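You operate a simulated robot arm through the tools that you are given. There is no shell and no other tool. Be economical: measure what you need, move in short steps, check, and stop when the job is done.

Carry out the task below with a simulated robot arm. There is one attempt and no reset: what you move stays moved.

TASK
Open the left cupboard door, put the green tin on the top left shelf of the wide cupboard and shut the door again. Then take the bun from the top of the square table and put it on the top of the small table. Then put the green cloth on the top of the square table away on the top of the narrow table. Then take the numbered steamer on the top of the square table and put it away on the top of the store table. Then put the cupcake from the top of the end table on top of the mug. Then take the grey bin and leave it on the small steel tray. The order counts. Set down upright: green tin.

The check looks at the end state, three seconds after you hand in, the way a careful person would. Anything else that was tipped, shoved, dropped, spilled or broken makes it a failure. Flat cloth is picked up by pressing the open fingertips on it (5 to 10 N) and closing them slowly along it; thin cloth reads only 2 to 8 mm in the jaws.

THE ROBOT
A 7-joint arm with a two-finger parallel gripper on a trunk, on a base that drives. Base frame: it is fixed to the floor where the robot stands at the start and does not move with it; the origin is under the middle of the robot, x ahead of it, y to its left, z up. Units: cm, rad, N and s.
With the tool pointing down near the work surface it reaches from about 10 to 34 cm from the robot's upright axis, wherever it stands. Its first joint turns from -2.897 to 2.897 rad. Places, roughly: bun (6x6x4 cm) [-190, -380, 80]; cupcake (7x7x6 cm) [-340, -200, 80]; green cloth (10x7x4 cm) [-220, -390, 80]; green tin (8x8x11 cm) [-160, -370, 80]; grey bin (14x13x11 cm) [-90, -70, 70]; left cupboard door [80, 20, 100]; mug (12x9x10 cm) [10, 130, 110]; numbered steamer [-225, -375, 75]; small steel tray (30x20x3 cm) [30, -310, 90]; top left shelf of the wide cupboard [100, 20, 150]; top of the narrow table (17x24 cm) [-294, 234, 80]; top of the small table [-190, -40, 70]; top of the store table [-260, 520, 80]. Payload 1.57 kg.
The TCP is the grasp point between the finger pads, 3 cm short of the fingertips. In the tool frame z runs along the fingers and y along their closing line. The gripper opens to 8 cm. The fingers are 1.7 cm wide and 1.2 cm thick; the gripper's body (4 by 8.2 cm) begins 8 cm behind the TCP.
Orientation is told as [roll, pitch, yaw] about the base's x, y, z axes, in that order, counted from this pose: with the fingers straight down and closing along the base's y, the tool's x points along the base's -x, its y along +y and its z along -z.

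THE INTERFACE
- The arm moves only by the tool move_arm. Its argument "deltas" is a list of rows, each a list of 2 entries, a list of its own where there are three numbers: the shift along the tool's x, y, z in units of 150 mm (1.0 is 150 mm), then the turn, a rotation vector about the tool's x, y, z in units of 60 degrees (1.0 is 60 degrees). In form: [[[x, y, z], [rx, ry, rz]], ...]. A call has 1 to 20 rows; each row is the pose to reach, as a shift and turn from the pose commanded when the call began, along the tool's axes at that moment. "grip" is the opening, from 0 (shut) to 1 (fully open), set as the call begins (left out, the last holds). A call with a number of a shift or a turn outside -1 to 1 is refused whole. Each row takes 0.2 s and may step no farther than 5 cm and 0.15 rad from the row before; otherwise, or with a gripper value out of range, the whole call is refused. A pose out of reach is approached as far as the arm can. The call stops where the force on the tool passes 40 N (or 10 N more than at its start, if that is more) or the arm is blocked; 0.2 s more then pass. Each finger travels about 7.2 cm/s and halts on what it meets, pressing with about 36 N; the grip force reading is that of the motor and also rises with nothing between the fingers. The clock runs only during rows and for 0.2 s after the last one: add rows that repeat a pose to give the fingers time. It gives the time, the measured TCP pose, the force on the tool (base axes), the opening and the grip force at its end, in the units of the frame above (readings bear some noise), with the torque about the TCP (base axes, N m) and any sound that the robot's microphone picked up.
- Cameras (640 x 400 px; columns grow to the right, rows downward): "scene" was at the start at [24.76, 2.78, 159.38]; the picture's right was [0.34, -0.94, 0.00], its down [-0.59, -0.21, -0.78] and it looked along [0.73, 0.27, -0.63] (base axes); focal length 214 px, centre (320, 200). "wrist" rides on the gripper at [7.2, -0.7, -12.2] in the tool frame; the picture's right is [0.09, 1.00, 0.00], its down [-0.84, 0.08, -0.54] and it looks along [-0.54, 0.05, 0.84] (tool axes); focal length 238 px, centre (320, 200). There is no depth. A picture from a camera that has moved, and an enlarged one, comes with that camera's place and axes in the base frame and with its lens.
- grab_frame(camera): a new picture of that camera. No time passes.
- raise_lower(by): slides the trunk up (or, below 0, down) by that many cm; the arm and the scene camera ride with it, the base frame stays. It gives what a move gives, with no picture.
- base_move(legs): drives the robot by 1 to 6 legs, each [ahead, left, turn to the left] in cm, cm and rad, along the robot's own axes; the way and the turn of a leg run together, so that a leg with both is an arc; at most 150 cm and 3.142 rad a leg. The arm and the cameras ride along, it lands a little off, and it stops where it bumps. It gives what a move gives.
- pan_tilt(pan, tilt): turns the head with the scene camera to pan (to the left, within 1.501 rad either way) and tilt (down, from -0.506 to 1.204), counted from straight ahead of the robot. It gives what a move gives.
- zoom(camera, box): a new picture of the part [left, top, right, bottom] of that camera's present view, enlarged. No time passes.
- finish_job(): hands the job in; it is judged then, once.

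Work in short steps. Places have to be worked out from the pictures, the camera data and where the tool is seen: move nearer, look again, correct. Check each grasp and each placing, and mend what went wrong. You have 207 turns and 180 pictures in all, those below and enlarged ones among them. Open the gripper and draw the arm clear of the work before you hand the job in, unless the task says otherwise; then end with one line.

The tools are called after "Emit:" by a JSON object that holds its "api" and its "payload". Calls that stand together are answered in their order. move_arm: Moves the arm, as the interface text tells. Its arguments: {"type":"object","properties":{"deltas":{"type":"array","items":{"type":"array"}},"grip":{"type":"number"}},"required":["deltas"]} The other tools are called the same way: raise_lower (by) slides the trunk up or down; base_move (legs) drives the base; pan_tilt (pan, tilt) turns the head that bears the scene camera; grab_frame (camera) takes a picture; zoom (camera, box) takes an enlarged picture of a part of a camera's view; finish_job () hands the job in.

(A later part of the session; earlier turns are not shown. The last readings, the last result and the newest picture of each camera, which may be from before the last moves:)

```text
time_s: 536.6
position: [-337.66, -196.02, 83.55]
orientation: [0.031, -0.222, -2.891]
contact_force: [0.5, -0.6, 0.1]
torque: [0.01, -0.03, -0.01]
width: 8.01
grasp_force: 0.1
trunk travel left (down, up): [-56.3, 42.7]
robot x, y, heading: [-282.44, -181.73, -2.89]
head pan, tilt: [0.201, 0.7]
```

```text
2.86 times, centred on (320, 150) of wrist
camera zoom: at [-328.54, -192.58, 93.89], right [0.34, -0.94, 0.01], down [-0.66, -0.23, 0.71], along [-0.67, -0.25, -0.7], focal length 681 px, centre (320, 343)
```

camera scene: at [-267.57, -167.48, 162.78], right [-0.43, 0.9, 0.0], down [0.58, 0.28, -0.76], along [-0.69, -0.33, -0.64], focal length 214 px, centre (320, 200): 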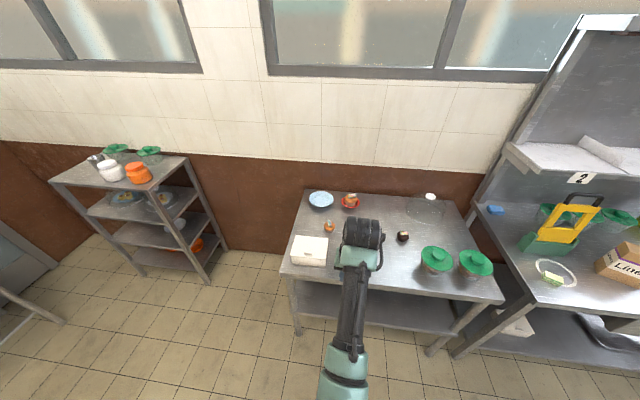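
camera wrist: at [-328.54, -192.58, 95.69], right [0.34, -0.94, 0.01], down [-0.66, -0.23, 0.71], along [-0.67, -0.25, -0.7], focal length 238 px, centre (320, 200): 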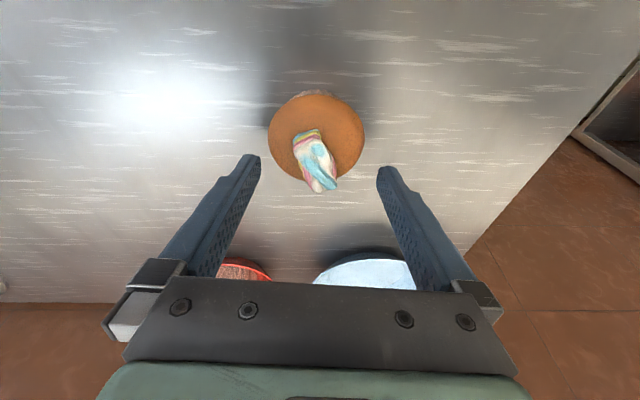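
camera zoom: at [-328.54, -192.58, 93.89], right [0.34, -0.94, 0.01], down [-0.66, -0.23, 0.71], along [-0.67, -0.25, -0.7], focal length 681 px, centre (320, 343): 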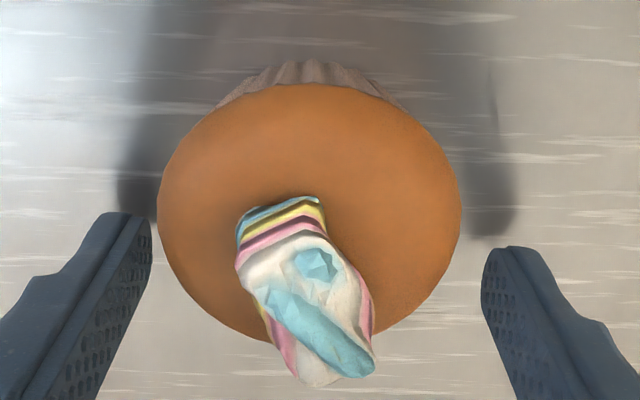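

Nearly centred; shift 0.15 to the right and lower to z≈79.5.

Emit:
{"api": "move_arm", "payload": {"deltas": [[[0, -0.01, 0], [0, 0, 0]], [[0, -0.01, 0], [0, 0, 0]]]}}

Emit:
{"api": "raise_lower", "payload": {"by": -1.5}}

Emit:
{"api": "zoom", "payload": {"camera": "wrist", "box": [220, 80, 420, 220]}}

```text
time_s: 537.2
position: [-337.77, -195.94, 83.55]
orientation: [0.031, -0.221, -2.891]
contact_force: [-0.2, -1.1, 0.2]
torque: [-0.04, -0.03, -0.01]
width: 8.0
grasp_force: 0.0
trunk travel left (down, up): [-56.3, 42.7]
robot x, y, heading: [-282.59, -181.61, -2.89]
head pan, tilt: [0.201, 0.7]
```

```text
time_s: 537.7
position: [-337.96, -195.89, 83.29]
orientation: [0.029, -0.237, -2.893]
contact_force: [14.1, 2.0, 19.7]
torque: [0.88, -0.25, -0.64]
width: 7.81
grasp_force: 0.0
trunk travel left (down, up): [-54.9, 44.1]
robot x, y, heading: [-282.59, -181.27, -2.892]
head pan, tilt: [0.201, 0.7]
stopped: the force on the tool passed its limit at 45 N (the readings are from after the stop); the commanded pose is now the measured one
```

```text
2.86 times, centred on (320, 150) of wrist
camera zoom: at [-328.59, -192.42, 93.36], right [0.34, -0.94, 0.0], down [-0.65, -0.23, 0.73], along [-0.68, -0.25, -0.69], focal length 681 px, centre (320, 343)
```

zoom: 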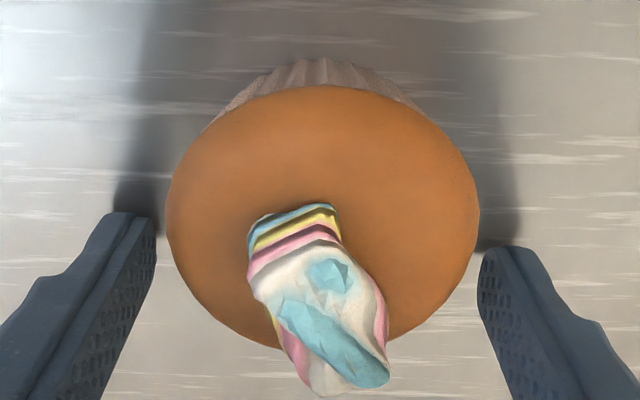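

The fingers are clear; the same stop at z≈83.3 means the wrist camera hits the white box's corner behind. I raise and spin the tool 60° so the camera is off the box.

Emit:
{"api": "raise_lower", "payload": {"by": 7}}

Emit:
{"api": "move_arm", "payload": {"deltas": [[[0, 0, 0], [0, 0, -0.142]], [[0, 0, 0], [0, 0, -0.284]], [[0, 0, 0], [0, 0, -0.426]], [[0, 0, 0], [0, 0, -0.568]], [[0, 0, 0], [0, 0, -0.71]], [[0, 0, 0], [0, 0, -0.852]], [[0, 0, 0], [0, 0, -0.99]]]}}

Emit:
{"api": "grab_frame", "payload": {"camera": "wrist"}}

Emit:
{"api": "grab_frame", "payload": {"camera": "scene"}}

```text
time_s: 538.8
position: [-338.15, -195.89, 89.92]
orientation: [0.029, -0.234, -2.893]
contact_force: [0.0, 0.3, 0.1]
torque: [0.0, 0.01, 0.01]
width: 8.02
grasp_force: 0.1
trunk travel left (down, up): [-61.9, 37.1]
robot x, y, heading: [-282.67, -181.43, -2.894]
head pan, tilt: [0.201, 0.7]
```

```text
time_s: 540.4
position: [-338.18, -195.95, 89.94]
orientation: [-0.189, -0.142, -1.835]
contact_force: [-0.4, 0.3, 0.2]
torque: [0.0, -0.01, -0.03]
width: 7.99
grasp_force: 0.0
trunk travel left (down, up): [-61.9, 37.1]
robot x, y, heading: [-282.33, -181.6, -2.894]
head pan, tilt: [0.201, 0.7]
```

```text
72 pictures are left
camera wrist: at [-334.1, -187.73, 100.86], right [0.96, -0.19, -0.2], down [-0.03, -0.78, 0.63], along [-0.28, -0.6, -0.75], focal length 238 px, centre (320, 200)
```

wrist: 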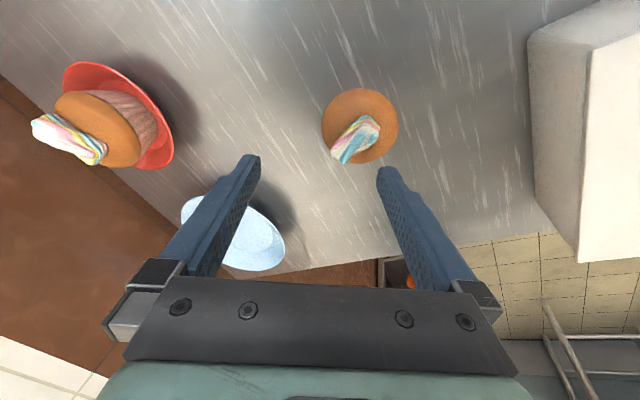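

```text
71 pictures are left
camera scene: at [-307.03, -189.48, 139.61], right [-0.44, 0.9, 0.0], down [0.58, 0.28, -0.76], along [-0.69, -0.33, -0.64], focal length 214 px, centre (320, 200)
```

scene: 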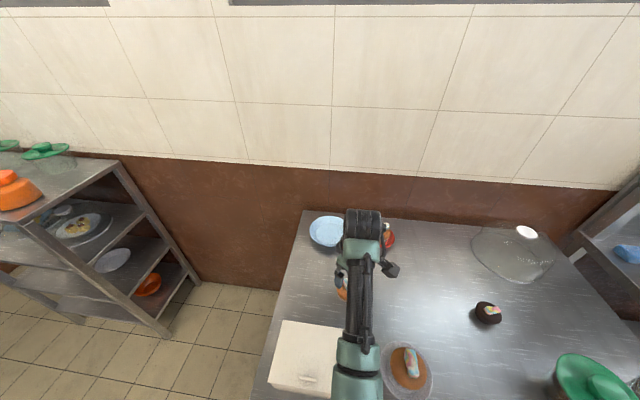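

Combining views, the dome is at (-336.3,-195.2) with its widest part at z≈82 (table ≈77). Shift the TCP there and check.

Emit:
{"api": "move_arm", "payload": {"deltas": [[[0.04, 0.055, 0], [0, 0, 0]], [[0.081, 0.109, 0], [0, 0, 0]]]}}

Emit:
{"api": "raise_lower", "payload": {"by": -4}}

Emit:
{"api": "grab_frame", "payload": {"camera": "wrist"}}

```text
time_s: 541.0
position: [-336.27, -195.15, 89.53]
orientation: [-0.189, -0.143, -1.838]
contact_force: [0.0, 0.6, -1.3]
torque: [0.01, -0.03, 0.06]
width: 8.0
grasp_force: 0.1
trunk travel left (down, up): [-61.9, 37.1]
robot x, y, heading: [-282.83, -181.42, -2.891]
head pan, tilt: [0.201, 0.7]
```

```text
time_s: 541.8
position: [-336.28, -195.08, 85.44]
orientation: [-0.19, -0.143, -1.838]
contact_force: [-1.4, 0.1, 1.0]
torque: [0.0, 0.01, 0.02]
width: 8.01
grasp_force: 0.0
trunk travel left (down, up): [-57.9, 41.1]
robot x, y, heading: [-282.59, -181.74, -2.892]
head pan, tilt: [0.201, 0.7]
```

```text
70 pictures are left
camera wrist: at [-332.2, -187.05, 96.37], right [0.96, -0.2, -0.2], down [-0.03, -0.77, 0.63], along [-0.28, -0.6, -0.75], focal length 238 px, centre (320, 200)
```

wrist: 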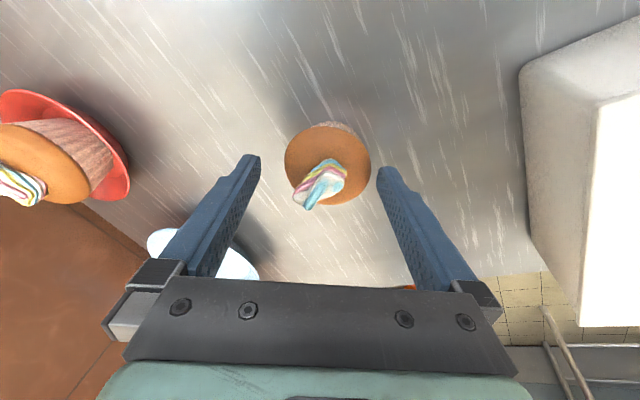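

Centring well as it descends. Lower 2.2 more.

Emit:
{"api": "raise_lower", "payload": {"by": -2.2}}

Emit:
{"api": "zoom", "payload": {"camera": "wrist", "box": [220, 80, 420, 220]}}

```text
time_s: 542.6
position: [-336.32, -195.23, 83.98]
orientation: [-0.197, -0.15, -1.835]
contact_force: [13.2, 3.5, 15.0]
torque: [0.01, -1.21, 0.31]
width: 7.99
grasp_force: 0.1
trunk travel left (down, up): [-55.8, 43.2]
robot x, y, heading: [-282.81, -181.45, -2.892]
head pan, tilt: [0.201, 0.7]
stopped: the force on the tool passed its limit at 44 N (the readings are from after the stop); the commanded pose is now the measured one
```

```text
2.86 times, centred on (320, 150) of wrist
camera zoom: at [-332.11, -187.0, 94.88], right [0.96, -0.2, -0.21], down [-0.02, -0.77, 0.63], along [-0.28, -0.6, -0.74], focal length 681 px, centre (320, 343)
```

zoom: 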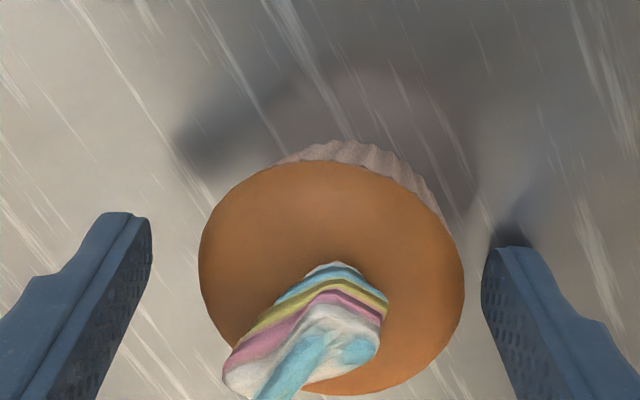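

The shadows show the tips touched the table: the end table is at z≈80.2, not the box. I raise, undo the spin (so jaws close level), and re-centre.

Emit:
{"api": "raise_lower", "payload": {"by": 6}}

Emit:
{"api": "move_arm", "payload": {"deltas": [[[0, 0, 0], [0, 0, 0.142]], [[0, 0, 0], [0, 0, 0.284]], [[0, 0, 0], [0, 0, 0.426]], [[0, 0, 0], [0, 0, 0.568]], [[0, 0, 0], [0, 0, 0.71]], [[0, 0, 0], [0, 0, 0.852]], [[0, 0, 0], [0, 0, 0.99]]]}}

Emit:
{"api": "grab_frame", "payload": {"camera": "wrist"}}

```text
time_s: 543.6
position: [-336.51, -195.17, 89.79]
orientation: [-0.197, -0.148, -1.837]
contact_force: [0.1, -0.4, 0.5]
torque: [0.0, 0.01, 0.02]
width: 8.02
grasp_force: 0.0
trunk travel left (down, up): [-61.8, 37.2]
robot x, y, heading: [-282.53, -181.93, -2.891]
head pan, tilt: [0.201, 0.7]
```

```text
time_s: 545.2
position: [-336.27, -195.31, 89.69]
orientation: [0.031, -0.244, -2.896]
contact_force: [-0.7, 0.7, -0.7]
torque: [-0.03, -0.02, -0.01]
width: 7.99
grasp_force: 0.1
trunk travel left (down, up): [-61.8, 37.2]
robot x, y, heading: [-282.85, -181.41, -2.892]
head pan, tilt: [0.201, 0.7]
```

```text
68 pictures are left
camera wrist: at [-326.92, -191.75, 99.82], right [0.34, -0.94, 0.01], down [-0.64, -0.23, 0.73], along [-0.69, -0.25, -0.68], focal length 238 px, centre (320, 200)
```

wrist: 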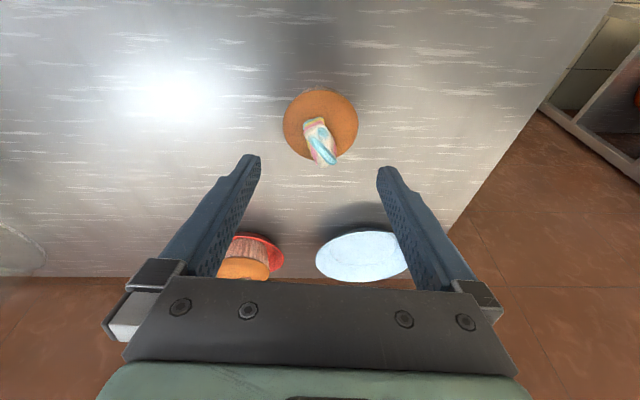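

Dome at (-335.1,-194.8), z≈84, 5.5 cm wide. Shift back 1.3 and lower 5.7.

Emit:
{"api": "move_arm", "payload": {"deltas": [[[0.084, -0.01, -0.02], [0, 0, 0]], [[0.084, -0.01, -0.02], [0, 0, 0]]]}}

Emit:
{"api": "raise_lower", "payload": {"by": -5.6}}

Emit:
{"api": "grab_frame", "payload": {"camera": "wrist"}}

```text
time_s: 545.8
position: [-335.21, -194.64, 89.77]
orientation: [0.03, -0.243, -2.89]
contact_force: [-0.4, -0.7, 0.3]
torque: [0.0, 0.01, 0.0]
width: 7.98
grasp_force: 0.1
trunk travel left (down, up): [-61.8, 37.2]
robot x, y, heading: [-282.48, -181.5, -2.89]
head pan, tilt: [0.201, 0.7]
```

```text
time_s: 546.8
position: [-335.2, -194.7, 84.19]
orientation: [0.029, -0.246, -2.892]
contact_force: [-0.1, -1.1, 0.8]
torque: [0.0, -0.04, 0.01]
width: 8.0
grasp_force: 0.1
trunk travel left (down, up): [-56.2, 42.8]
robot x, y, heading: [-282.65, -181.73, -2.891]
head pan, tilt: [0.201, 0.7]
```

```text
67 pictures are left
camera wrist: at [-325.74, -191.23, 94.23], right [0.34, -0.94, 0.01], down [-0.64, -0.23, 0.73], along [-0.69, -0.25, -0.68], focal length 238 px, centre (320, 200)
```

wrist: 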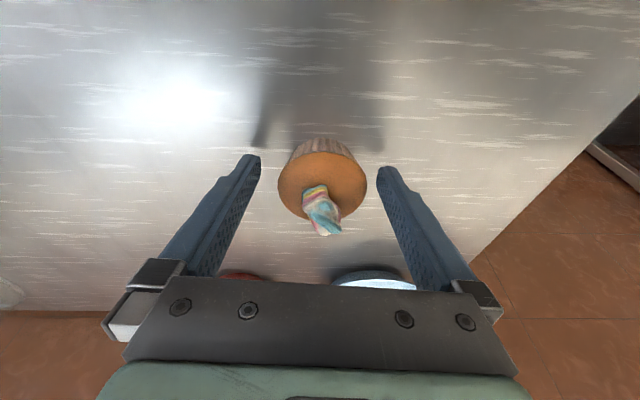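

The cupcake is between the pads. Close.

Emit:
{"api": "move_arm", "payload": {"deltas": [[[0, 0, 0], [0, 0, 0]], [[0, 0, 0], [0, 0, 0]], [[0, 0, 0], [0, 0, 0]], [[0, 0, 0], [0, 0, 0]]], "grip": 0.55}}

Emit:
{"api": "raise_lower", "payload": {"by": 6}}

Emit:
{"api": "grab_frame", "payload": {"camera": "wrist"}}

```text
time_s: 547.8
position: [-335.12, -194.73, 84.2]
orientation: [0.029, -0.244, -2.892]
contact_force: [-0.1, 0.1, 0.8]
torque: [-0.04, 0.01, 0.02]
width: 5.8
grasp_force: 36.2
trunk travel left (down, up): [-56.2, 42.8]
robot x, y, heading: [-282.65, -181.57, -2.893]
head pan, tilt: [0.201, 0.7]
```

```text
time_s: 548.8
position: [-335.16, -194.8, 90.03]
orientation: [0.031, -0.244, -2.892]
contact_force: [0.1, 0.1, 0.2]
torque: [0.01, 0.03, 0.02]
width: 5.81
grasp_force: 35.4
trunk travel left (down, up): [-62.2, 36.8]
robot x, y, heading: [-282.33, -181.56, -2.889]
head pan, tilt: [0.201, 0.7]
```

```text
66 pictures are left
camera wrist: at [-325.76, -191.23, 100.22], right [0.34, -0.94, 0.01], down [-0.64, -0.23, 0.73], along [-0.69, -0.25, -0.68], focal length 238 px, centre (320, 200)
```

wrist: 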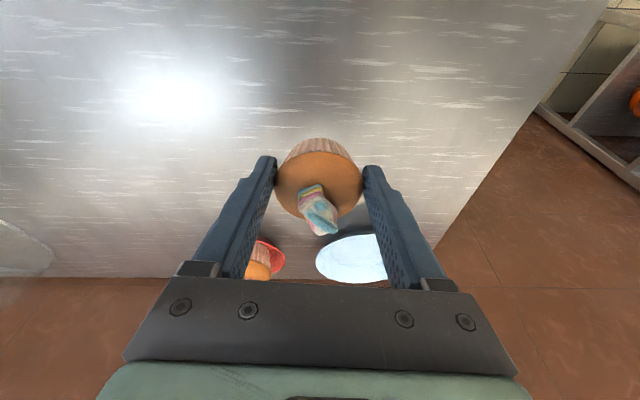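

Cupcake held (5.8 cm). Raise and travel around to the cupboard side where the mug is.

Emit:
{"api": "raise_lower", "payload": {"by": 24}}

Emit:
{"api": "base_move", "payload": {"legs": [[-40, 0, 0], [0, 0, 1.56], [103, 33, 0]]}}

```text
time_s: 551.3
position: [-335.25, -194.68, 114.17]
orientation: [0.031, -0.242, -2.893]
contact_force: [0.3, 0.0, -1.1]
torque: [0.02, -0.03, -0.01]
width: 5.84
grasp_force: 36.0
trunk travel left (down, up): [-86.2, 12.8]
robot x, y, heading: [-282.79, -181.75, -2.894]
head pan, tilt: [0.201, 0.7]
```

```text
time_s: 562.7
position: [-176.05, -318.04, 114.22]
orientation: [0.03, -0.245, -1.343]
contact_force: [0.1, 0.4, -1.0]
torque: [0.03, -0.02, 0.0]
width: 5.8
grasp_force: 36.0
trunk travel left (down, up): [-86.2, 12.8]
robot x, y, heading: [-188.17, -265.17, -1.346]
head pan, tilt: [0.201, 0.7]
```

Emit:
{"api": "base_move", "payload": {"legs": [[0, 112, 0], [0, 111, 0.012], [-133, 0, 0], [-60, 0, 0]]}}

```text
time_s: 583.1
position: [-0.64, -78.77, 114.16]
orientation: [0.028, -0.246, -1.36]
contact_force: [-0.2, -0.1, -0.5]
torque: [0.03, -0.04, 0.02]
width: 5.81
grasp_force: 35.5
trunk travel left (down, up): [-86.2, 12.8]
robot x, y, heading: [-11.84, -25.93, -1.36]
head pan, tilt: [0.201, 0.7]
```

Retract the arm 15 cm, turn to the unit side, and look.

Emit:
{"api": "move_arm", "payload": {"deltas": [[[0.24, 0, -0.06], [0, 0, 0]], [[0.48, 0, -0.12], [0, 0, 0]], [[0.72, 0, -0.18], [0, 0, 0]], [[0.97, 0, -0.24], [0, 0, 0]]]}}

Emit:
{"api": "base_move", "payload": {"legs": [[0, 0, 1.673], [0, 35, 0]]}}

Emit:
{"api": "pan_tilt", "payload": {"pan": 0.9, "tilt": 0.5}}

Emit:
{"api": "grab_frame", "payload": {"camera": "scene"}}

```text
time_s: 584.1
position: [-3.78, -63.94, 113.48]
orientation: [0.031, -0.249, -1.358]
contact_force: [0.0, -0.4, 0.0]
torque: [0.01, -0.04, 0.0]
width: 5.82
grasp_force: 35.3
out of reach, approached as far as the arm can: row 3, 4
trunk travel left (down, up): [-86.2, 12.8]
robot x, y, heading: [-12.08, -25.81, -1.359]
head pan, tilt: [0.201, 0.7]
```

```text
time_s: 590.4
position: [14.53, 19.69, 113.46]
orientation: [0.029, -0.247, 0.32]
contact_force: [-0.1, -0.2, -0.4]
torque: [-0.01, 0.0, 0.03]
width: 5.79
grasp_force: 36.0
trunk travel left (down, up): [-86.2, 12.8]
robot x, y, heading: [-22.89, 7.4, 0.321]
head pan, tilt: [0.201, 0.7]
```

```text
time_s: 591.5
position: [14.47, 19.77, 113.47]
orientation: [0.03, -0.248, 0.32]
contact_force: [-1.1, -0.4, -0.9]
torque: [-0.02, 0.03, 0.01]
width: 5.78
grasp_force: 36.2
trunk travel left (down, up): [-86.2, 12.8]
robot x, y, heading: [-22.69, 7.74, 0.321]
head pan, tilt: [0.901, 0.499]
```

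```text
65 pictures are left
camera scene: at [-3.96, 21.26, 165.62], right [0.94, -0.34, 0.0], down [-0.16, -0.45, -0.88], along [0.3, 0.82, -0.48], focal length 214 px, centre (320, 200)
```

scene: 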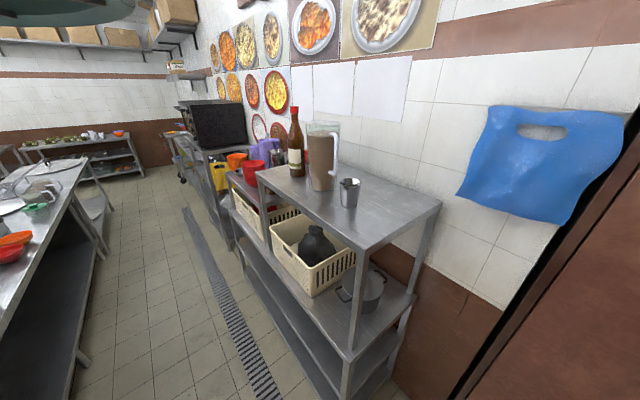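

Zoom on the unit's left end to identify the mug.

Emit:
{"api": "zoom", "payload": {"camera": "scene", "box": [190, 110, 390, 235]}}

```text
3.20 times, centred on (290, 172) of scene
camera zoom: at [-3.96, 21.26, 165.62], right [0.94, -0.34, 0.0], down [-0.16, -0.45, -0.88], along [0.3, 0.82, -0.48], focal length 686 px, centre (416, 288)
```

zoom: 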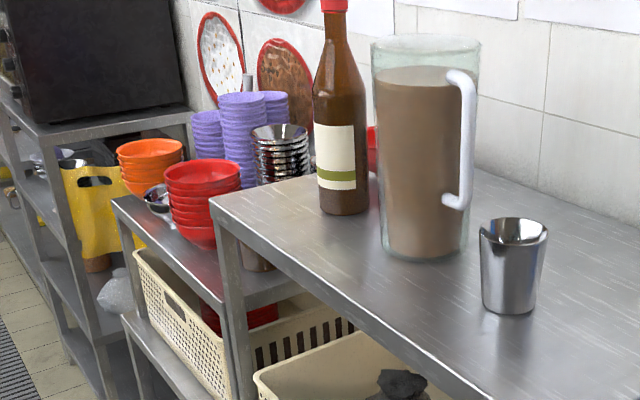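

No mug on the unit's top, but a silvery thing just behind the unit's left post matches (7,130,113). I move further left to see it.

Emit:
{"api": "base_move", "payload": {"legs": [[0, 90, 0]]}}

Emit:
{"api": "pan_tilt", "payload": {"pan": 0.2, "tilt": 0.6}}

Emit:
{"api": "grab_frame", "payload": {"camera": "scene"}}

```text
time_s: 596.2
position: [-14.24, 105.32, 113.39]
orientation: [0.03, -0.249, 0.324]
contact_force: [-0.8, 0.1, -1.3]
torque: [-0.02, 0.03, 0.0]
width: 5.79
grasp_force: 36.0
trunk travel left (down, up): [-86.2, 12.8]
robot x, y, heading: [-51.03, 92.86, 0.326]
head pan, tilt: [0.901, 0.499]
```

```text
time_s: 597.3
position: [-14.09, 105.27, 113.45]
orientation: [0.03, -0.25, 0.324]
contact_force: [0.1, -0.1, -1.1]
torque: [-0.02, -0.01, -0.05]
width: 5.78
grasp_force: 35.6
trunk travel left (down, up): [-86.2, 12.8]
robot x, y, heading: [-51.34, 92.66, 0.323]
head pan, tilt: [0.201, 0.6]
```

```text
63 pictures are left
camera scene: at [-28.07, 102.65, 164.72], right [0.5, -0.86, 0.0], down [-0.49, -0.28, -0.83], along [0.71, 0.41, -0.56], focal length 214 px, centre (320, 200)
```

scene: 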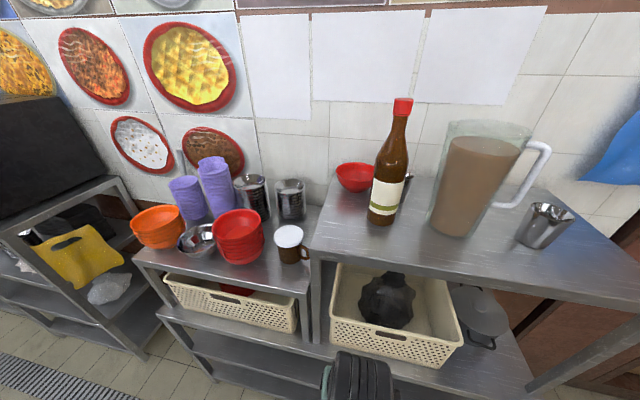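

The mug is the brown one with a white flat top at pixel (290,243). Zoom.

Emit:
{"api": "zoom", "payload": {"camera": "scene", "box": [230, 190, 350, 285]}}

```text
4.21 times, centred on (290, 238) of scene
camera zoom: at [-28.07, 102.65, 164.72], right [0.5, -0.86, 0.0], down [-0.49, -0.28, -0.83], along [0.71, 0.41, -0.56], focal length 903 px, centre (446, 42)
```

zoom: 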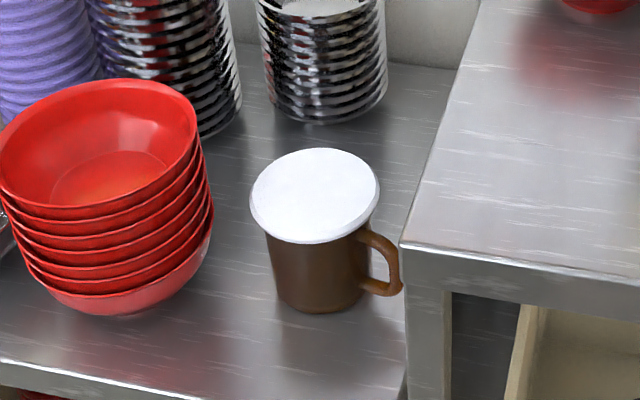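

White lid of the mug at about (7.4,134), z≈120. The unit's edge is ~9 cm to its right at z 128. I raise the trunk and arm, then move the cupcake over it.

Emit:
{"api": "raise_lower", "payload": {"by": 12.5}}

Emit:
{"api": "move_arm", "payload": {"deltas": [[[-0.235, 0, -0.043], [0, 0, 0]], [[-0.47, 0, -0.087], [0, 0, 0]], [[-0.705, 0, -0.13], [0, 0, 0]], [[-0.94, 0, -0.173], [0, 0, 0]]]}}

Emit:
{"api": "base_move", "payload": {"legs": [[0, 20.4, 0], [8, 0, 0]]}}

Emit:
{"api": "grab_frame", "payload": {"camera": "wrist"}}

```text
time_s: 598.9
position: [-14.21, 105.33, 126.0]
orientation: [0.03, -0.247, 0.325]
contact_force: [0.5, 0.7, 0.1]
torque: [-0.01, 0.0, 0.02]
width: 5.8
grasp_force: 35.6
trunk travel left (down, up): [-98.7, 0.3]
robot x, y, heading: [-51.58, 92.97, 0.326]
head pan, tilt: [0.201, 0.6]
```

```text
time_s: 599.9
position: [-1.61, 109.57, 131.91]
orientation: [0.031, -0.246, 0.325]
contact_force: [-0.2, -0.4, -1.4]
torque: [0.01, 0.01, -0.03]
width: 5.77
grasp_force: 36.2
out of reach, approached as far as the arm can: row 1
trunk travel left (down, up): [-98.7, 0.3]
robot x, y, heading: [-51.4, 93.03, 0.322]
head pan, tilt: [0.201, 0.6]
```

```text
time_s: 602.1
position: [-0.72, 131.39, 131.92]
orientation: [0.03, -0.249, 0.325]
contact_force: [0.0, 0.2, -0.6]
torque: [-0.03, -0.02, -0.02]
width: 5.76
grasp_force: 36.5
trunk travel left (down, up): [-98.7, 0.3]
robot x, y, heading: [-50.59, 114.56, 0.327]
head pan, tilt: [0.201, 0.6]
```

```text
61 pictures are left
camera wrist: at [-9.87, 127.25, 142.0], right [-0.41, 0.91, 0.01], down [0.62, 0.28, 0.73], along [0.67, 0.3, -0.68], focal length 238 px, centre (320, 200)
```

wrist: 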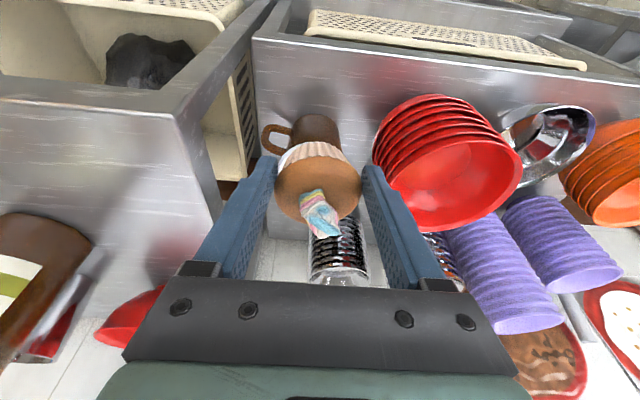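

Emit:
{"api": "pan_tilt", "payload": {"pan": 0.35, "tilt": 0.85}}

Emit:
{"api": "grab_frame", "payload": {"camera": "scene"}}

```text
time_s: 602.9
position: [-0.64, 131.41, 131.91]
orientation: [0.029, -0.247, 0.326]
contact_force: [0.3, 0.2, -1.1]
torque: [-0.01, 0.01, -0.01]
width: 5.73
grasp_force: 35.5
trunk travel left (down, up): [-98.7, 0.3]
robot x, y, heading: [-50.33, 115.01, 0.327]
head pan, tilt: [0.351, 0.85]
```

```text
60 pictures are left
camera scene: at [-28.5, 125.01, 175.11], right [0.63, -0.78, 0.0], down [-0.59, -0.47, -0.66], along [0.51, 0.41, -0.75], focal length 214 px, centre (320, 200)
```

scene: 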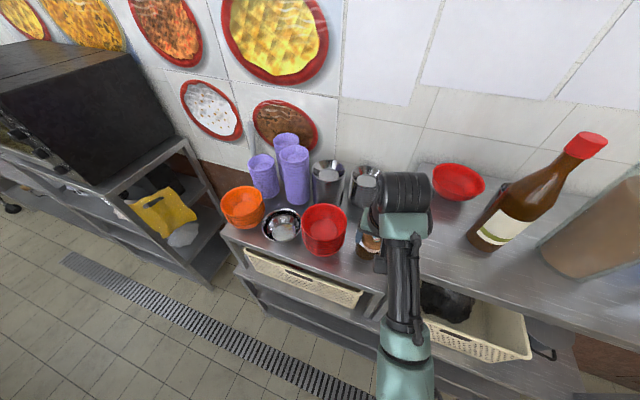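

Emit:
{"api": "zoom", "payload": {"camera": "scene", "box": [330, 190, 430, 270]}}

```text
5.00 times, centred on (380, 230) of scene
camera zoom: at [-28.5, 125.01, 175.11], right [0.63, -0.78, 0.0], down [-0.59, -0.47, -0.66], along [0.51, 0.41, -0.75], focal length 1072 px, centre (20, 50)
```

zoom: 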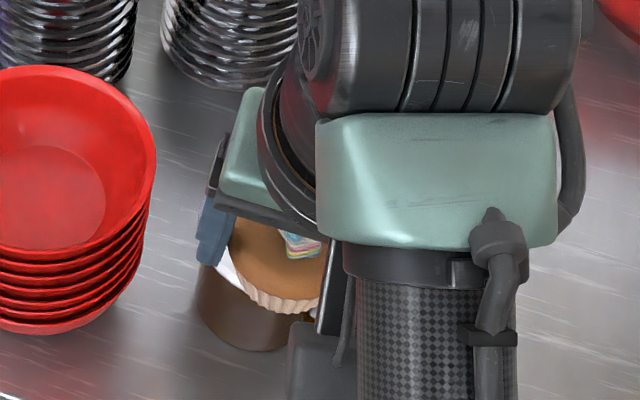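

Triangulated mug centre (6.2,133.2), lid z≈121.3. Move 7 ahead, 0.5 right, then lower.

Emit:
{"api": "base_move", "payload": {"legs": [[7.0, -0.5, 0]]}}

Emit:
{"api": "grab_frame", "payload": {"camera": "wrist"}}

Emit:
{"api": "zoom", "payload": {"camera": "scene", "box": [330, 190, 430, 270]}}

```text
time_s: 603.9
position: [5.83, 132.98, 131.99]
orientation: [0.029, -0.25, 0.327]
contact_force: [-0.3, -0.2, -0.2]
torque: [0.01, -0.02, 0.01]
width: 5.74
grasp_force: 35.4
trunk travel left (down, up): [-98.7, 0.3]
robot x, y, heading: [-44.05, 116.79, 0.331]
head pan, tilt: [0.351, 0.85]
```

```text
58 pictures are left
camera wrist: at [-3.21, 128.91, 142.03], right [-0.41, 0.91, 0.01], down [0.62, 0.27, 0.73], along [0.67, 0.3, -0.68], focal length 238 px, centre (320, 200)
```

wrist: 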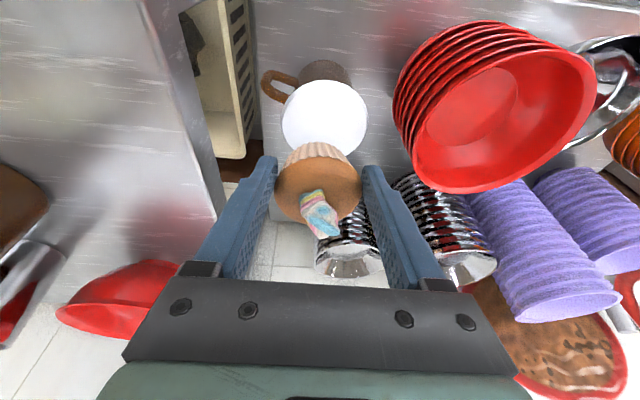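

```text
5.00 times, centred on (380, 230) of scene
camera zoom: at [-22.16, 126.66, 175.17], right [0.63, -0.78, 0.0], down [-0.59, -0.47, -0.66], along [0.52, 0.41, -0.75], focal length 1072 px, centre (20, 50)
```

zoom: 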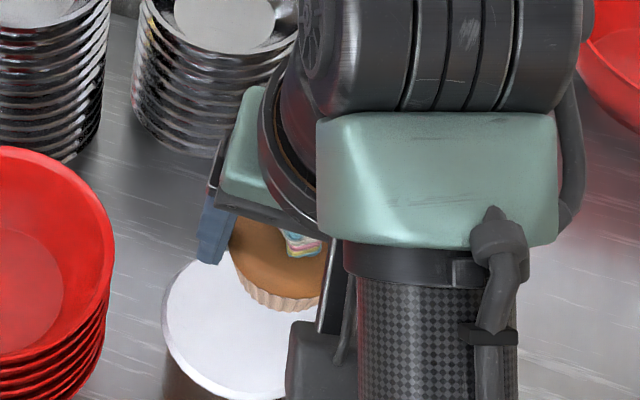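

Lid centre ≈(7.4,134.3). Adjust 1.9 ahead, 0.7 left, lower 5.

Emit:
{"api": "base_move", "payload": {"legs": [[1.9, 0.7, 0]]}}

Emit:
{"api": "raise_lower", "payload": {"by": -5}}

Emit:
{"api": "grab_frame", "payload": {"camera": "wrist"}}

```text
time_s: 604.7
position: [7.38, 134.09, 131.99]
orientation: [0.031, -0.25, 0.324]
contact_force: [-0.9, 0.6, -0.3]
torque: [0.0, -0.01, -0.02]
width: 5.73
grasp_force: 36.2
trunk travel left (down, up): [-98.7, 0.3]
robot x, y, heading: [-42.2, 117.47, 0.321]
head pan, tilt: [0.351, 0.85]
```

```text
time_s: 605.6
position: [7.51, 134.25, 126.86]
orientation: [0.029, -0.248, 0.324]
contact_force: [0.1, -0.5, -0.1]
torque: [-0.02, -0.03, -0.01]
width: 5.72
grasp_force: 36.3
trunk travel left (down, up): [-93.7, 5.3]
robot x, y, heading: [-42.21, 117.7, 0.32]
head pan, tilt: [0.351, 0.85]
```

```text
56 pictures are left
camera wrist: at [-1.47, 130.18, 136.96], right [-0.41, 0.91, 0.01], down [0.62, 0.27, 0.73], along [0.67, 0.3, -0.68], focal length 238 px, centre (320, 200)
```

wrist: 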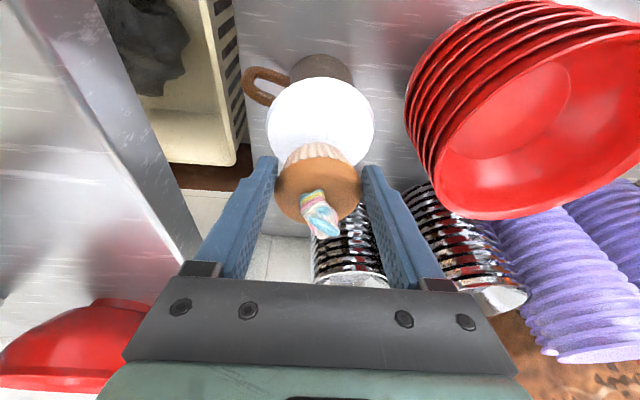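

Lid z≈119.8, centred under the TCP. Lower 2.5, then tiny steps.

Emit:
{"api": "raise_lower", "payload": {"by": -2.4}}

Emit:
{"api": "raise_lower", "payload": {"by": -0.5}}

Emit:
{"api": "grab_frame", "payload": {"camera": "wrist"}}

```text
time_s: 606.3
position: [7.43, 134.31, 124.55]
orientation: [0.03, -0.248, 0.324]
contact_force: [-0.4, 1.2, -0.1]
torque: [0.04, 0.04, 0.01]
width: 5.72
grasp_force: 35.8
trunk travel left (down, up): [-91.3, 7.7]
robot x, y, heading: [-42.33, 117.92, 0.327]
head pan, tilt: [0.351, 0.85]
```

```text
time_s: 606.9
position: [7.47, 134.4, 124.05]
orientation: [0.03, -0.248, 0.325]
contact_force: [-1.2, -0.4, 0.4]
torque: [-0.02, 0.01, -0.01]
width: 5.73
grasp_force: 35.9
trunk travel left (down, up): [-90.8, 8.2]
robot x, y, heading: [-42.63, 117.53, 0.327]
head pan, tilt: [0.351, 0.85]
```

```text
55 pictures are left
camera wrist: at [-1.49, 130.18, 134.06], right [-0.41, 0.91, 0.01], down [0.62, 0.27, 0.73], along [0.67, 0.3, -0.68], focal length 238 px, centre (320, 200)
```

wrist: 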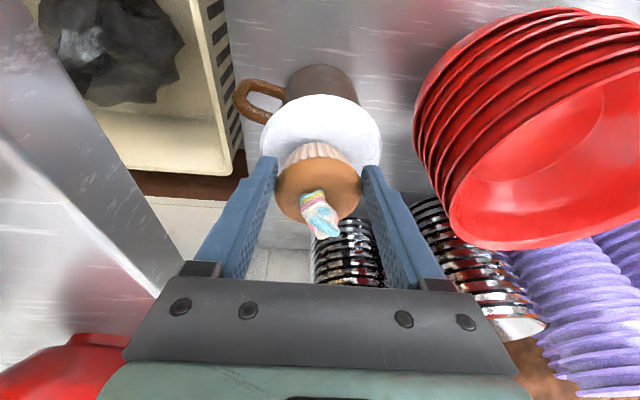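

Emit:
{"api": "raise_lower", "payload": {"by": -0.4}}

Emit:
{"api": "raise_lower", "payload": {"by": -0.4}}

Emit:
{"api": "grab_frame", "payload": {"camera": "wrist"}}

```text
time_s: 607.4
position: [7.48, 134.27, 123.63]
orientation: [0.03, -0.248, 0.324]
contact_force: [0.0, 0.7, 2.1]
torque: [0.02, 0.03, 0.0]
width: 5.71
grasp_force: 35.9
trunk travel left (down, up): [-90.4, 8.6]
robot x, y, heading: [-42.53, 117.81, 0.325]
head pan, tilt: [0.351, 0.85]
```

```text
time_s: 607.9
position: [7.4, 134.13, 123.55]
orientation: [0.031, -0.252, 0.326]
contact_force: [-1.9, -2.5, 14.0]
torque: [0.29, 0.04, 0.09]
width: 5.66
grasp_force: 35.3
trunk travel left (down, up): [-90.0, 9.0]
robot x, y, heading: [-41.91, 117.89, 0.33]
head pan, tilt: [0.351, 0.85]
```

```text
54 pictures are left
camera wrist: at [-1.61, 130.04, 133.45], right [-0.41, 0.91, 0.01], down [0.62, 0.27, 0.74], along [0.67, 0.3, -0.68], focal length 238 px, centre (320, 200)
```

wrist: 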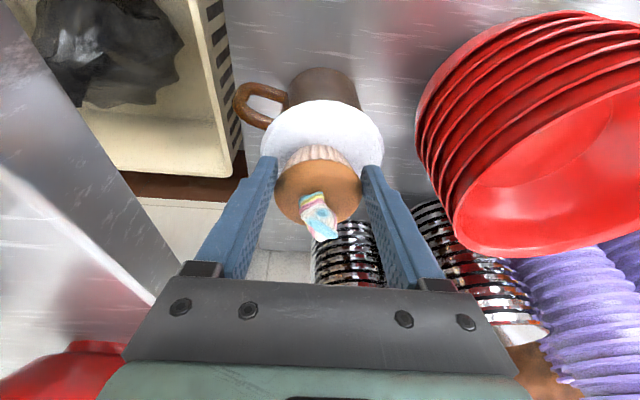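

Contact (14 N) with the lid, well centred. Ease 0.3, open, and lift away.

Emit:
{"api": "raise_lower", "payload": {"by": 0.3}}

Emit:
{"api": "move_arm", "payload": {"deltas": [[[0, 0, 0], [0, 0, 0]], [[0, 0, 0], [0, 0, 0]], [[0, 0, 0], [0, 0, 0]]], "grip": 0.9}}

Emit:
{"api": "raise_lower", "payload": {"by": 7}}

Emit:
{"api": "grab_frame", "payload": {"camera": "wrist"}}

```text
time_s: 608.5
position: [7.42, 134.28, 123.39]
orientation: [0.029, -0.247, 0.325]
contact_force: [-0.3, -1.1, 4.6]
torque: [0.04, -0.02, 0.02]
width: 5.65
grasp_force: 36.3
trunk travel left (down, up): [-90.3, 8.7]
robot x, y, heading: [-42.49, 117.85, 0.324]
head pan, tilt: [0.351, 0.85]
```

```text
time_s: 609.2
position: [7.59, 134.36, 123.56]
orientation: [0.03, -0.249, 0.325]
contact_force: [-0.5, -0.7, 0.6]
torque: [0.02, 0.01, 0.02]
width: 7.21
grasp_force: 0.0
trunk travel left (down, up): [-90.3, 8.7]
robot x, y, heading: [-42.1, 117.44, 0.322]
head pan, tilt: [0.351, 0.85]
```

```text
time_s: 610.3
position: [7.51, 134.26, 130.48]
orientation: [0.03, -0.247, 0.325]
contact_force: [-0.3, 0.0, -0.1]
torque: [0.02, 0.0, -0.01]
width: 7.21
grasp_force: 0.1
trunk travel left (down, up): [-97.3, 1.7]
robot x, y, heading: [-42.09, 118.05, 0.323]
head pan, tilt: [0.351, 0.85]
```

```text
53 pictures are left
camera wrist: at [-1.48, 130.18, 140.56], right [-0.41, 0.91, 0.01], down [0.62, 0.27, 0.73], along [0.67, 0.3, -0.68], focal length 238 px, centre (320, 200)
```

wrist: 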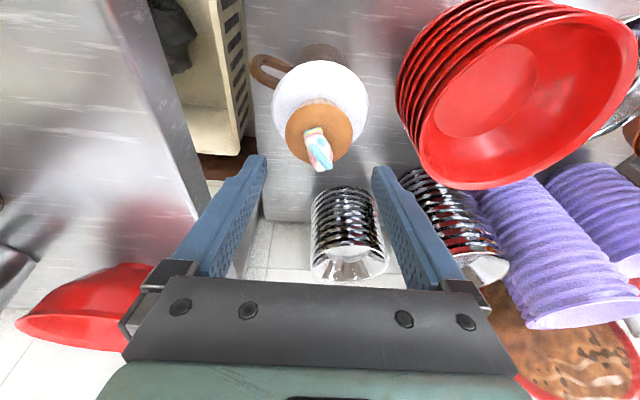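

The cupcake stands on the mug. Back away straight, retract the arm and go to the grey bin on the display counter.

Emit:
{"api": "raise_lower", "payload": {"by": 1.5}}

Emit:
{"api": "base_move", "payload": {"legs": [[-22, 0, 0]]}}

Emit:
{"api": "pan_tilt", "payload": {"pan": 0.1, "tilt": 0.6}}

Emit:
{"api": "grab_frame", "payload": {"camera": "scene"}}

```text
time_s: 611.0
position: [7.46, 134.19, 131.96]
orientation: [0.029, -0.248, 0.327]
contact_force: [-0.3, -0.4, 0.1]
torque: [0.01, 0.02, 0.02]
width: 7.2
grasp_force: 0.1
trunk travel left (down, up): [-98.8, 0.2]
robot x, y, heading: [-42.3, 117.76, 0.323]
head pan, tilt: [0.351, 0.85]
```

```text
time_s: 612.6
position: [-13.01, 127.32, 131.97]
orientation: [0.031, -0.246, 0.324]
contact_force: [0.5, 0.0, 0.1]
torque: [-0.02, 0.0, 0.0]
width: 7.19
grasp_force: 0.0
trunk travel left (down, up): [-98.8, 0.2]
robot x, y, heading: [-63.21, 110.86, 0.325]
head pan, tilt: [0.351, 0.85]
```

```text
time_s: 613.4
position: [-13.34, 127.38, 132.01]
orientation: [0.028, -0.247, 0.324]
contact_force: [-0.7, -0.3, -0.4]
torque: [0.03, 0.0, 0.03]
width: 7.19
grasp_force: 0.0
trunk travel left (down, up): [-98.8, 0.2]
robot x, y, heading: [-62.87, 110.57, 0.329]
head pan, tilt: [0.099, 0.6]
```

```text
52 pictures are left
camera scene: at [-39.15, 119.74, 177.33], right [0.41, -0.91, 0.0], down [-0.51, -0.23, -0.82], along [0.75, 0.34, -0.57], focal length 214 px, centre (320, 200)
```

scene: 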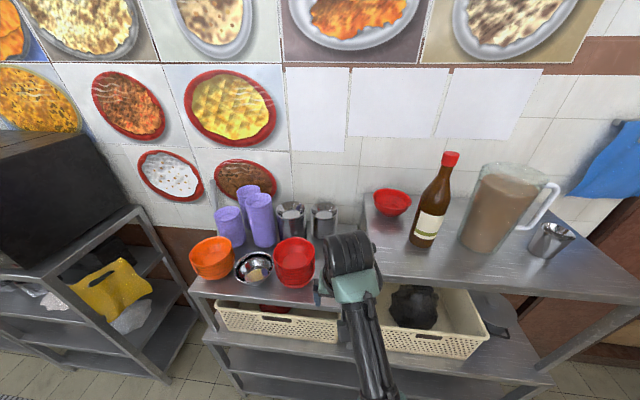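

Emit:
{"api": "move_arm", "payload": {"deltas": [[[0.24, 0, -0.06], [0, 0, 0]], [[0.48, 0, -0.12], [0, 0, 0]], [[0.7, 0, -0.18], [0, 0, 0]]]}}

Emit:
{"api": "base_move", "payload": {"legs": [[0, -110, 0], [0, -50, 0], [0, 0, -1.6], [0, 0, -1.62]]}}

Emit:
{"api": "pan_tilt", "payload": {"pan": 0.0, "tilt": 0.75}}

Emit:
{"api": "grab_frame", "payload": {"camera": "scene"}}

```text
time_s: 614.2
position: [-23.56, 123.79, 132.01]
orientation: [0.031, -0.247, 0.324]
contact_force: [-0.2, -0.3, -0.4]
torque: [0.01, -0.01, -0.01]
width: 7.21
grasp_force: 0.0
trunk travel left (down, up): [-98.8, 0.2]
robot x, y, heading: [-62.7, 111.18, 0.321]
head pan, tilt: [0.099, 0.6]
```

```text
time_s: 630.1
position: [-52.63, -49.65, 131.86]
orientation: [0.031, -0.249, -2.886]
contact_force: [1.1, -0.1, -0.5]
torque: [0.0, -0.02, 0.01]
width: 7.18
grasp_force: 0.0
trunk travel left (down, up): [-98.8, 0.2]
robot x, y, heading: [-12.88, -39.56, -2.887]
head pan, tilt: [0.099, 0.6]
```

```text
time_s: 630.8
position: [-52.72, -49.71, 132.01]
orientation: [0.029, -0.248, -2.883]
contact_force: [-0.1, 0.0, 0.0]
torque: [0.0, -0.01, -0.03]
width: 7.22
grasp_force: 0.0
trunk travel left (down, up): [-98.8, 0.2]
robot x, y, heading: [-11.97, -39.6, -2.884]
head pan, tilt: [0.0, 0.75]
```

```text
51 pictures are left
camera scene: at [-37.16, -45.96, 176.04], right [-0.25, 0.97, 0.0], down [0.66, 0.17, -0.73], along [-0.71, -0.19, -0.68], focal length 214 px, centre (320, 200)
```

scene: 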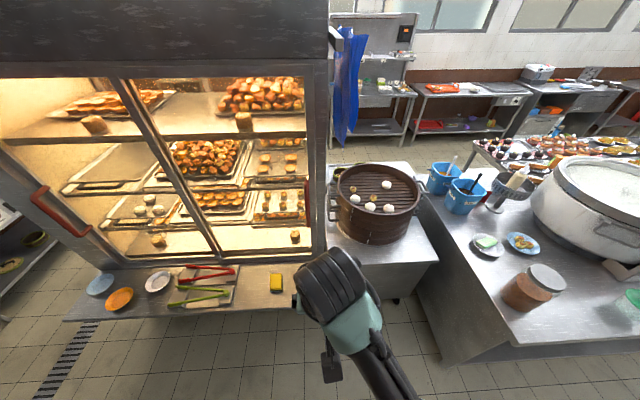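

The bin is hidden behind the hand. Move ahead 20, left 5.5, lower 15, and look from the wrist.

Emit:
{"api": "base_move", "payload": {"legs": [[20, 5.5, 0]]}}

Emit:
{"api": "raise_lower", "payload": {"by": -18}}

Emit:
{"api": "grab_frame", "payload": {"camera": "wrist"}}

```text
time_s: 632.4
position: [-70.42, -60.02, 131.98]
orientation: [0.032, -0.25, -2.883]
contact_force: [-0.3, 0.5, 0.2]
torque: [-0.01, -0.02, -0.01]
width: 7.2
grasp_force: 0.0
trunk travel left (down, up): [-98.8, 0.2]
robot x, y, heading: [-30.29, -49.77, -2.883]
head pan, tilt: [0.0, 0.75]
```

```text
time_s: 634.4
position: [-70.56, -60.15, 113.91]
orientation: [0.03, -0.25, -2.884]
contact_force: [-0.7, 0.3, 0.1]
torque: [-0.04, 0.02, 0.01]
width: 7.18
grasp_force: 0.1
trunk travel left (down, up): [-80.8, 18.2]
robot x, y, heading: [-30.12, -49.64, -2.888]
head pan, tilt: [0.0, 0.75]
```

```text
50 pictures are left
camera wrist: at [-61.03, -56.51, 124.03], right [0.35, -0.94, 0.01], down [-0.64, -0.23, 0.73], along [-0.69, -0.26, -0.68], focal length 238 px, centre (320, 200)
```

wrist: 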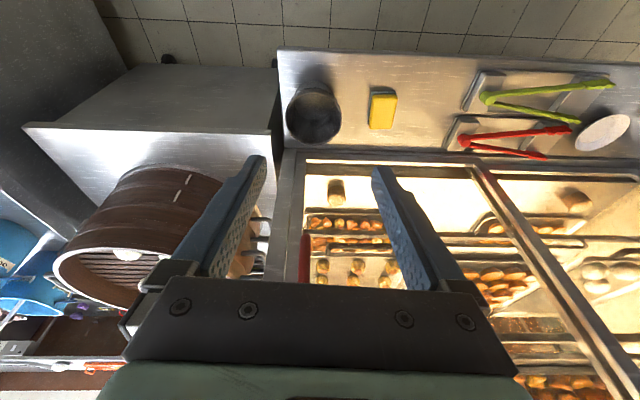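

Emit:
{"api": "zoom", "payload": {"camera": "wrist", "box": [240, 40, 440, 180]}}

```text
2.86 times, centred on (340, 110) of wrist
camera zoom: at [-61.03, -56.51, 124.03], right [0.35, -0.94, 0.01], down [-0.64, -0.23, 0.73], along [-0.69, -0.26, -0.68], focal length 681 px, centre (263, 457)
```

zoom: 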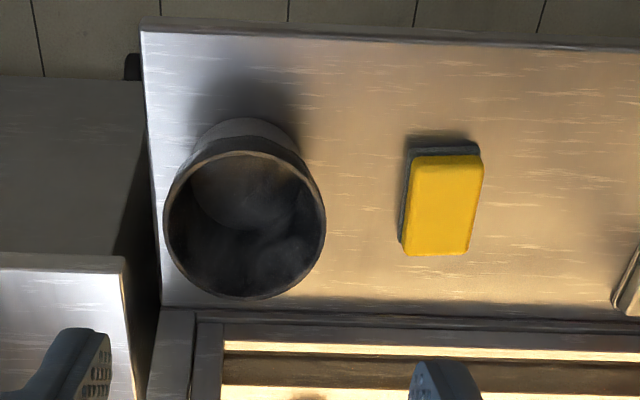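

The bin is an open round bucket, rim centre ≈(-87,-65), rim z≈74. I'll pinch its wall on my left side (toward the sponge). Extend the arm 15, base 2 ahead and 6.8 left, lower to z≈90.

Emit:
{"api": "move_arm", "payload": {"deltas": [[[-0.24, 0, 0.062], [0, 0, 0]], [[-0.48, 0, 0.124], [0, 0, 0]], [[-0.72, 0, 0.186], [0, 0, 0]], [[-0.97, 0, 0.25], [0, 0, 0]]], "grip": 0.4}}

Emit:
{"api": "base_move", "payload": {"legs": [[2.2, 6.8, 0]]}}

Emit:
{"api": "raise_lower", "payload": {"by": -22}}

Emit:
{"api": "grab_frame", "payload": {"camera": "wrist"}}

```text
time_s: 635.4
position: [-85.04, -64.13, 113.79]
orientation: [0.03, -0.245, -2.883]
contact_force: [0.3, 0.2, -0.5]
torque: [-0.02, -0.06, -0.01]
width: 3.2
grasp_force: 0.1
trunk travel left (down, up): [-80.8, 18.2]
robot x, y, heading: [-30.35, -49.54, -2.882]
head pan, tilt: [0.0, 0.75]
```

```text
time_s: 636.5
position: [-85.51, -71.25, 113.82]
orientation: [0.031, -0.247, -2.883]
contact_force: [0.1, 0.2, -0.5]
torque: [0.01, 0.01, 0.0]
width: 3.18
grasp_force: 0.2
trunk travel left (down, up): [-80.8, 18.2]
robot x, y, heading: [-30.41, -56.73, -2.881]
head pan, tilt: [0.0, 0.75]
```

```text
time_s: 638.8
position: [-85.57, -71.14, 91.9]
orientation: [0.03, -0.247, -2.883]
contact_force: [0.4, 0.0, -0.8]
torque: [-0.02, 0.02, 0.0]
width: 3.18
grasp_force: 0.2
trunk travel left (down, up): [-58.8, 40.2]
robot x, y, heading: [-30.61, -56.83, -2.881]
head pan, tilt: [0.0, 0.75]
```

```text
48 pictures are left
camera wrist: at [-75.97, -67.54, 101.91], right [0.35, -0.94, 0.01], down [-0.64, -0.23, 0.73], along [-0.69, -0.26, -0.68], focal length 238 px, centre (320, 200)
```

wrist: 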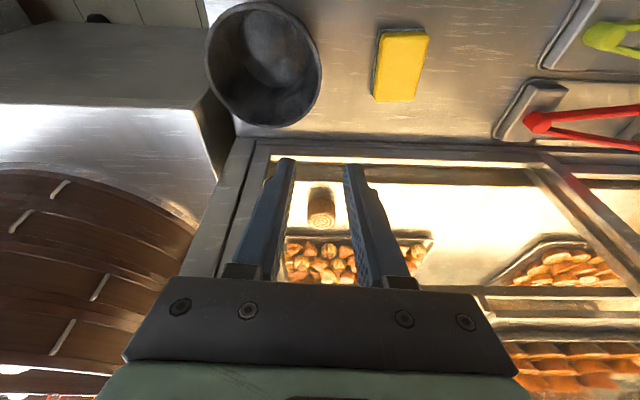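

Rim centre ≈(-87.5,-65), z≈71, Ø≈13.5; the TCP is right above its left wall. Lower to just above the rim.

Emit:
{"api": "raise_lower", "payload": {"by": -14.5}}

Emit:
{"api": "grab_frame", "payload": {"camera": "wrist"}}

```text
time_s: 640.5
position: [-85.41, -71.12, 77.4]
orientation: [0.028, -0.248, -2.882]
contact_force: [-0.4, 0.5, 0.3]
torque: [-0.02, -0.01, 0.03]
width: 3.22
grasp_force: 0.0
trunk travel left (down, up): [-44.3, 54.7]
robot x, y, heading: [-30.4, -57.05, -2.885]
head pan, tilt: [0.0, 0.75]
```

```text
47 pictures are left
camera wrist: at [-75.97, -67.54, 87.41], right [0.35, -0.94, 0.01], down [-0.64, -0.23, 0.73], along [-0.69, -0.26, -0.68], focal length 238 px, centre (320, 200)
```

wrist: 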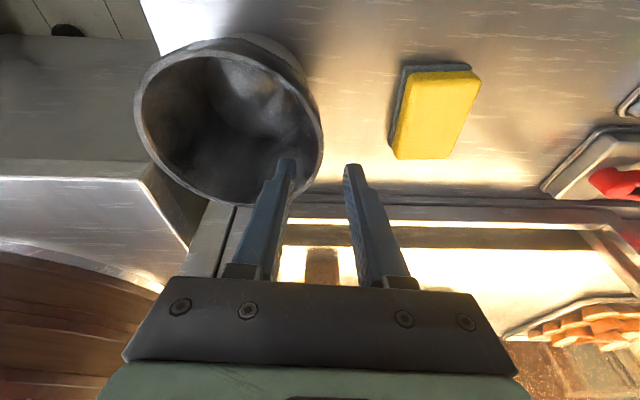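

The wall is centred between the fingertips. Lower 7.5 and grip.

Emit:
{"api": "raise_lower", "payload": {"by": -4}}

Emit:
{"api": "raise_lower", "payload": {"by": -3.5}}

Emit:
{"api": "move_arm", "payload": {"deltas": [[[0, 0, 0], [0, 0, 0]], [[0, 0, 0], [0, 0, 0]], [[0, 0, 0], [0, 0, 0]], [[0, 0, 0], [0, 0, 0]]], "grip": 0}}

Emit:
{"api": "grab_frame", "payload": {"camera": "wrist"}}

```text
time_s: 641.3
position: [-85.37, -71.04, 73.45]
orientation: [0.029, -0.248, -2.883]
contact_force: [-0.6, -0.1, -0.3]
torque: [-0.04, -0.03, -0.02]
width: 3.22
grasp_force: 0.0
trunk travel left (down, up): [-40.3, 58.7]
robot x, y, heading: [-30.66, -57.02, -2.877]
head pan, tilt: [0.0, 0.75]
```

```text
time_s: 642.1
position: [-85.46, -71.2, 69.82]
orientation: [0.029, -0.247, -2.885]
contact_force: [0.2, 0.7, -0.1]
torque: [-0.01, -0.01, -0.03]
width: 3.23
grasp_force: 0.1
trunk travel left (down, up): [-36.8, 62.2]
robot x, y, heading: [-30.44, -56.83, -2.881]
head pan, tilt: [0.0, 0.75]
```

```text
time_s: 643.1
position: [-85.45, -71.01, 70.01]
orientation: [0.028, -0.252, -2.882]
contact_force: [-3.3, 3.5, 12.7]
torque: [1.59, 0.98, 0.25]
width: 1.16
grasp_force: 28.2
trunk travel left (down, up): [-36.8, 62.2]
robot x, y, heading: [-30.45, -56.65, -2.886]
head pan, tilt: [0.0, 0.75]
```

```text
46 pictures are left
camera wrist: at [-75.98, -67.49, 80.04], right [0.35, -0.94, 0.0], down [-0.64, -0.23, 0.74], along [-0.69, -0.26, -0.68], focal length 238 px, centre (320, 200)
```

wrist: 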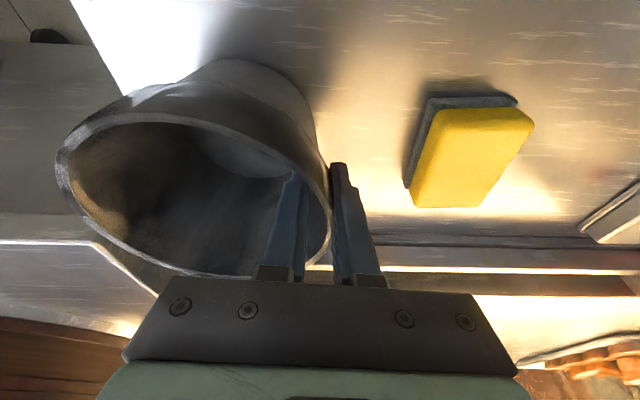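

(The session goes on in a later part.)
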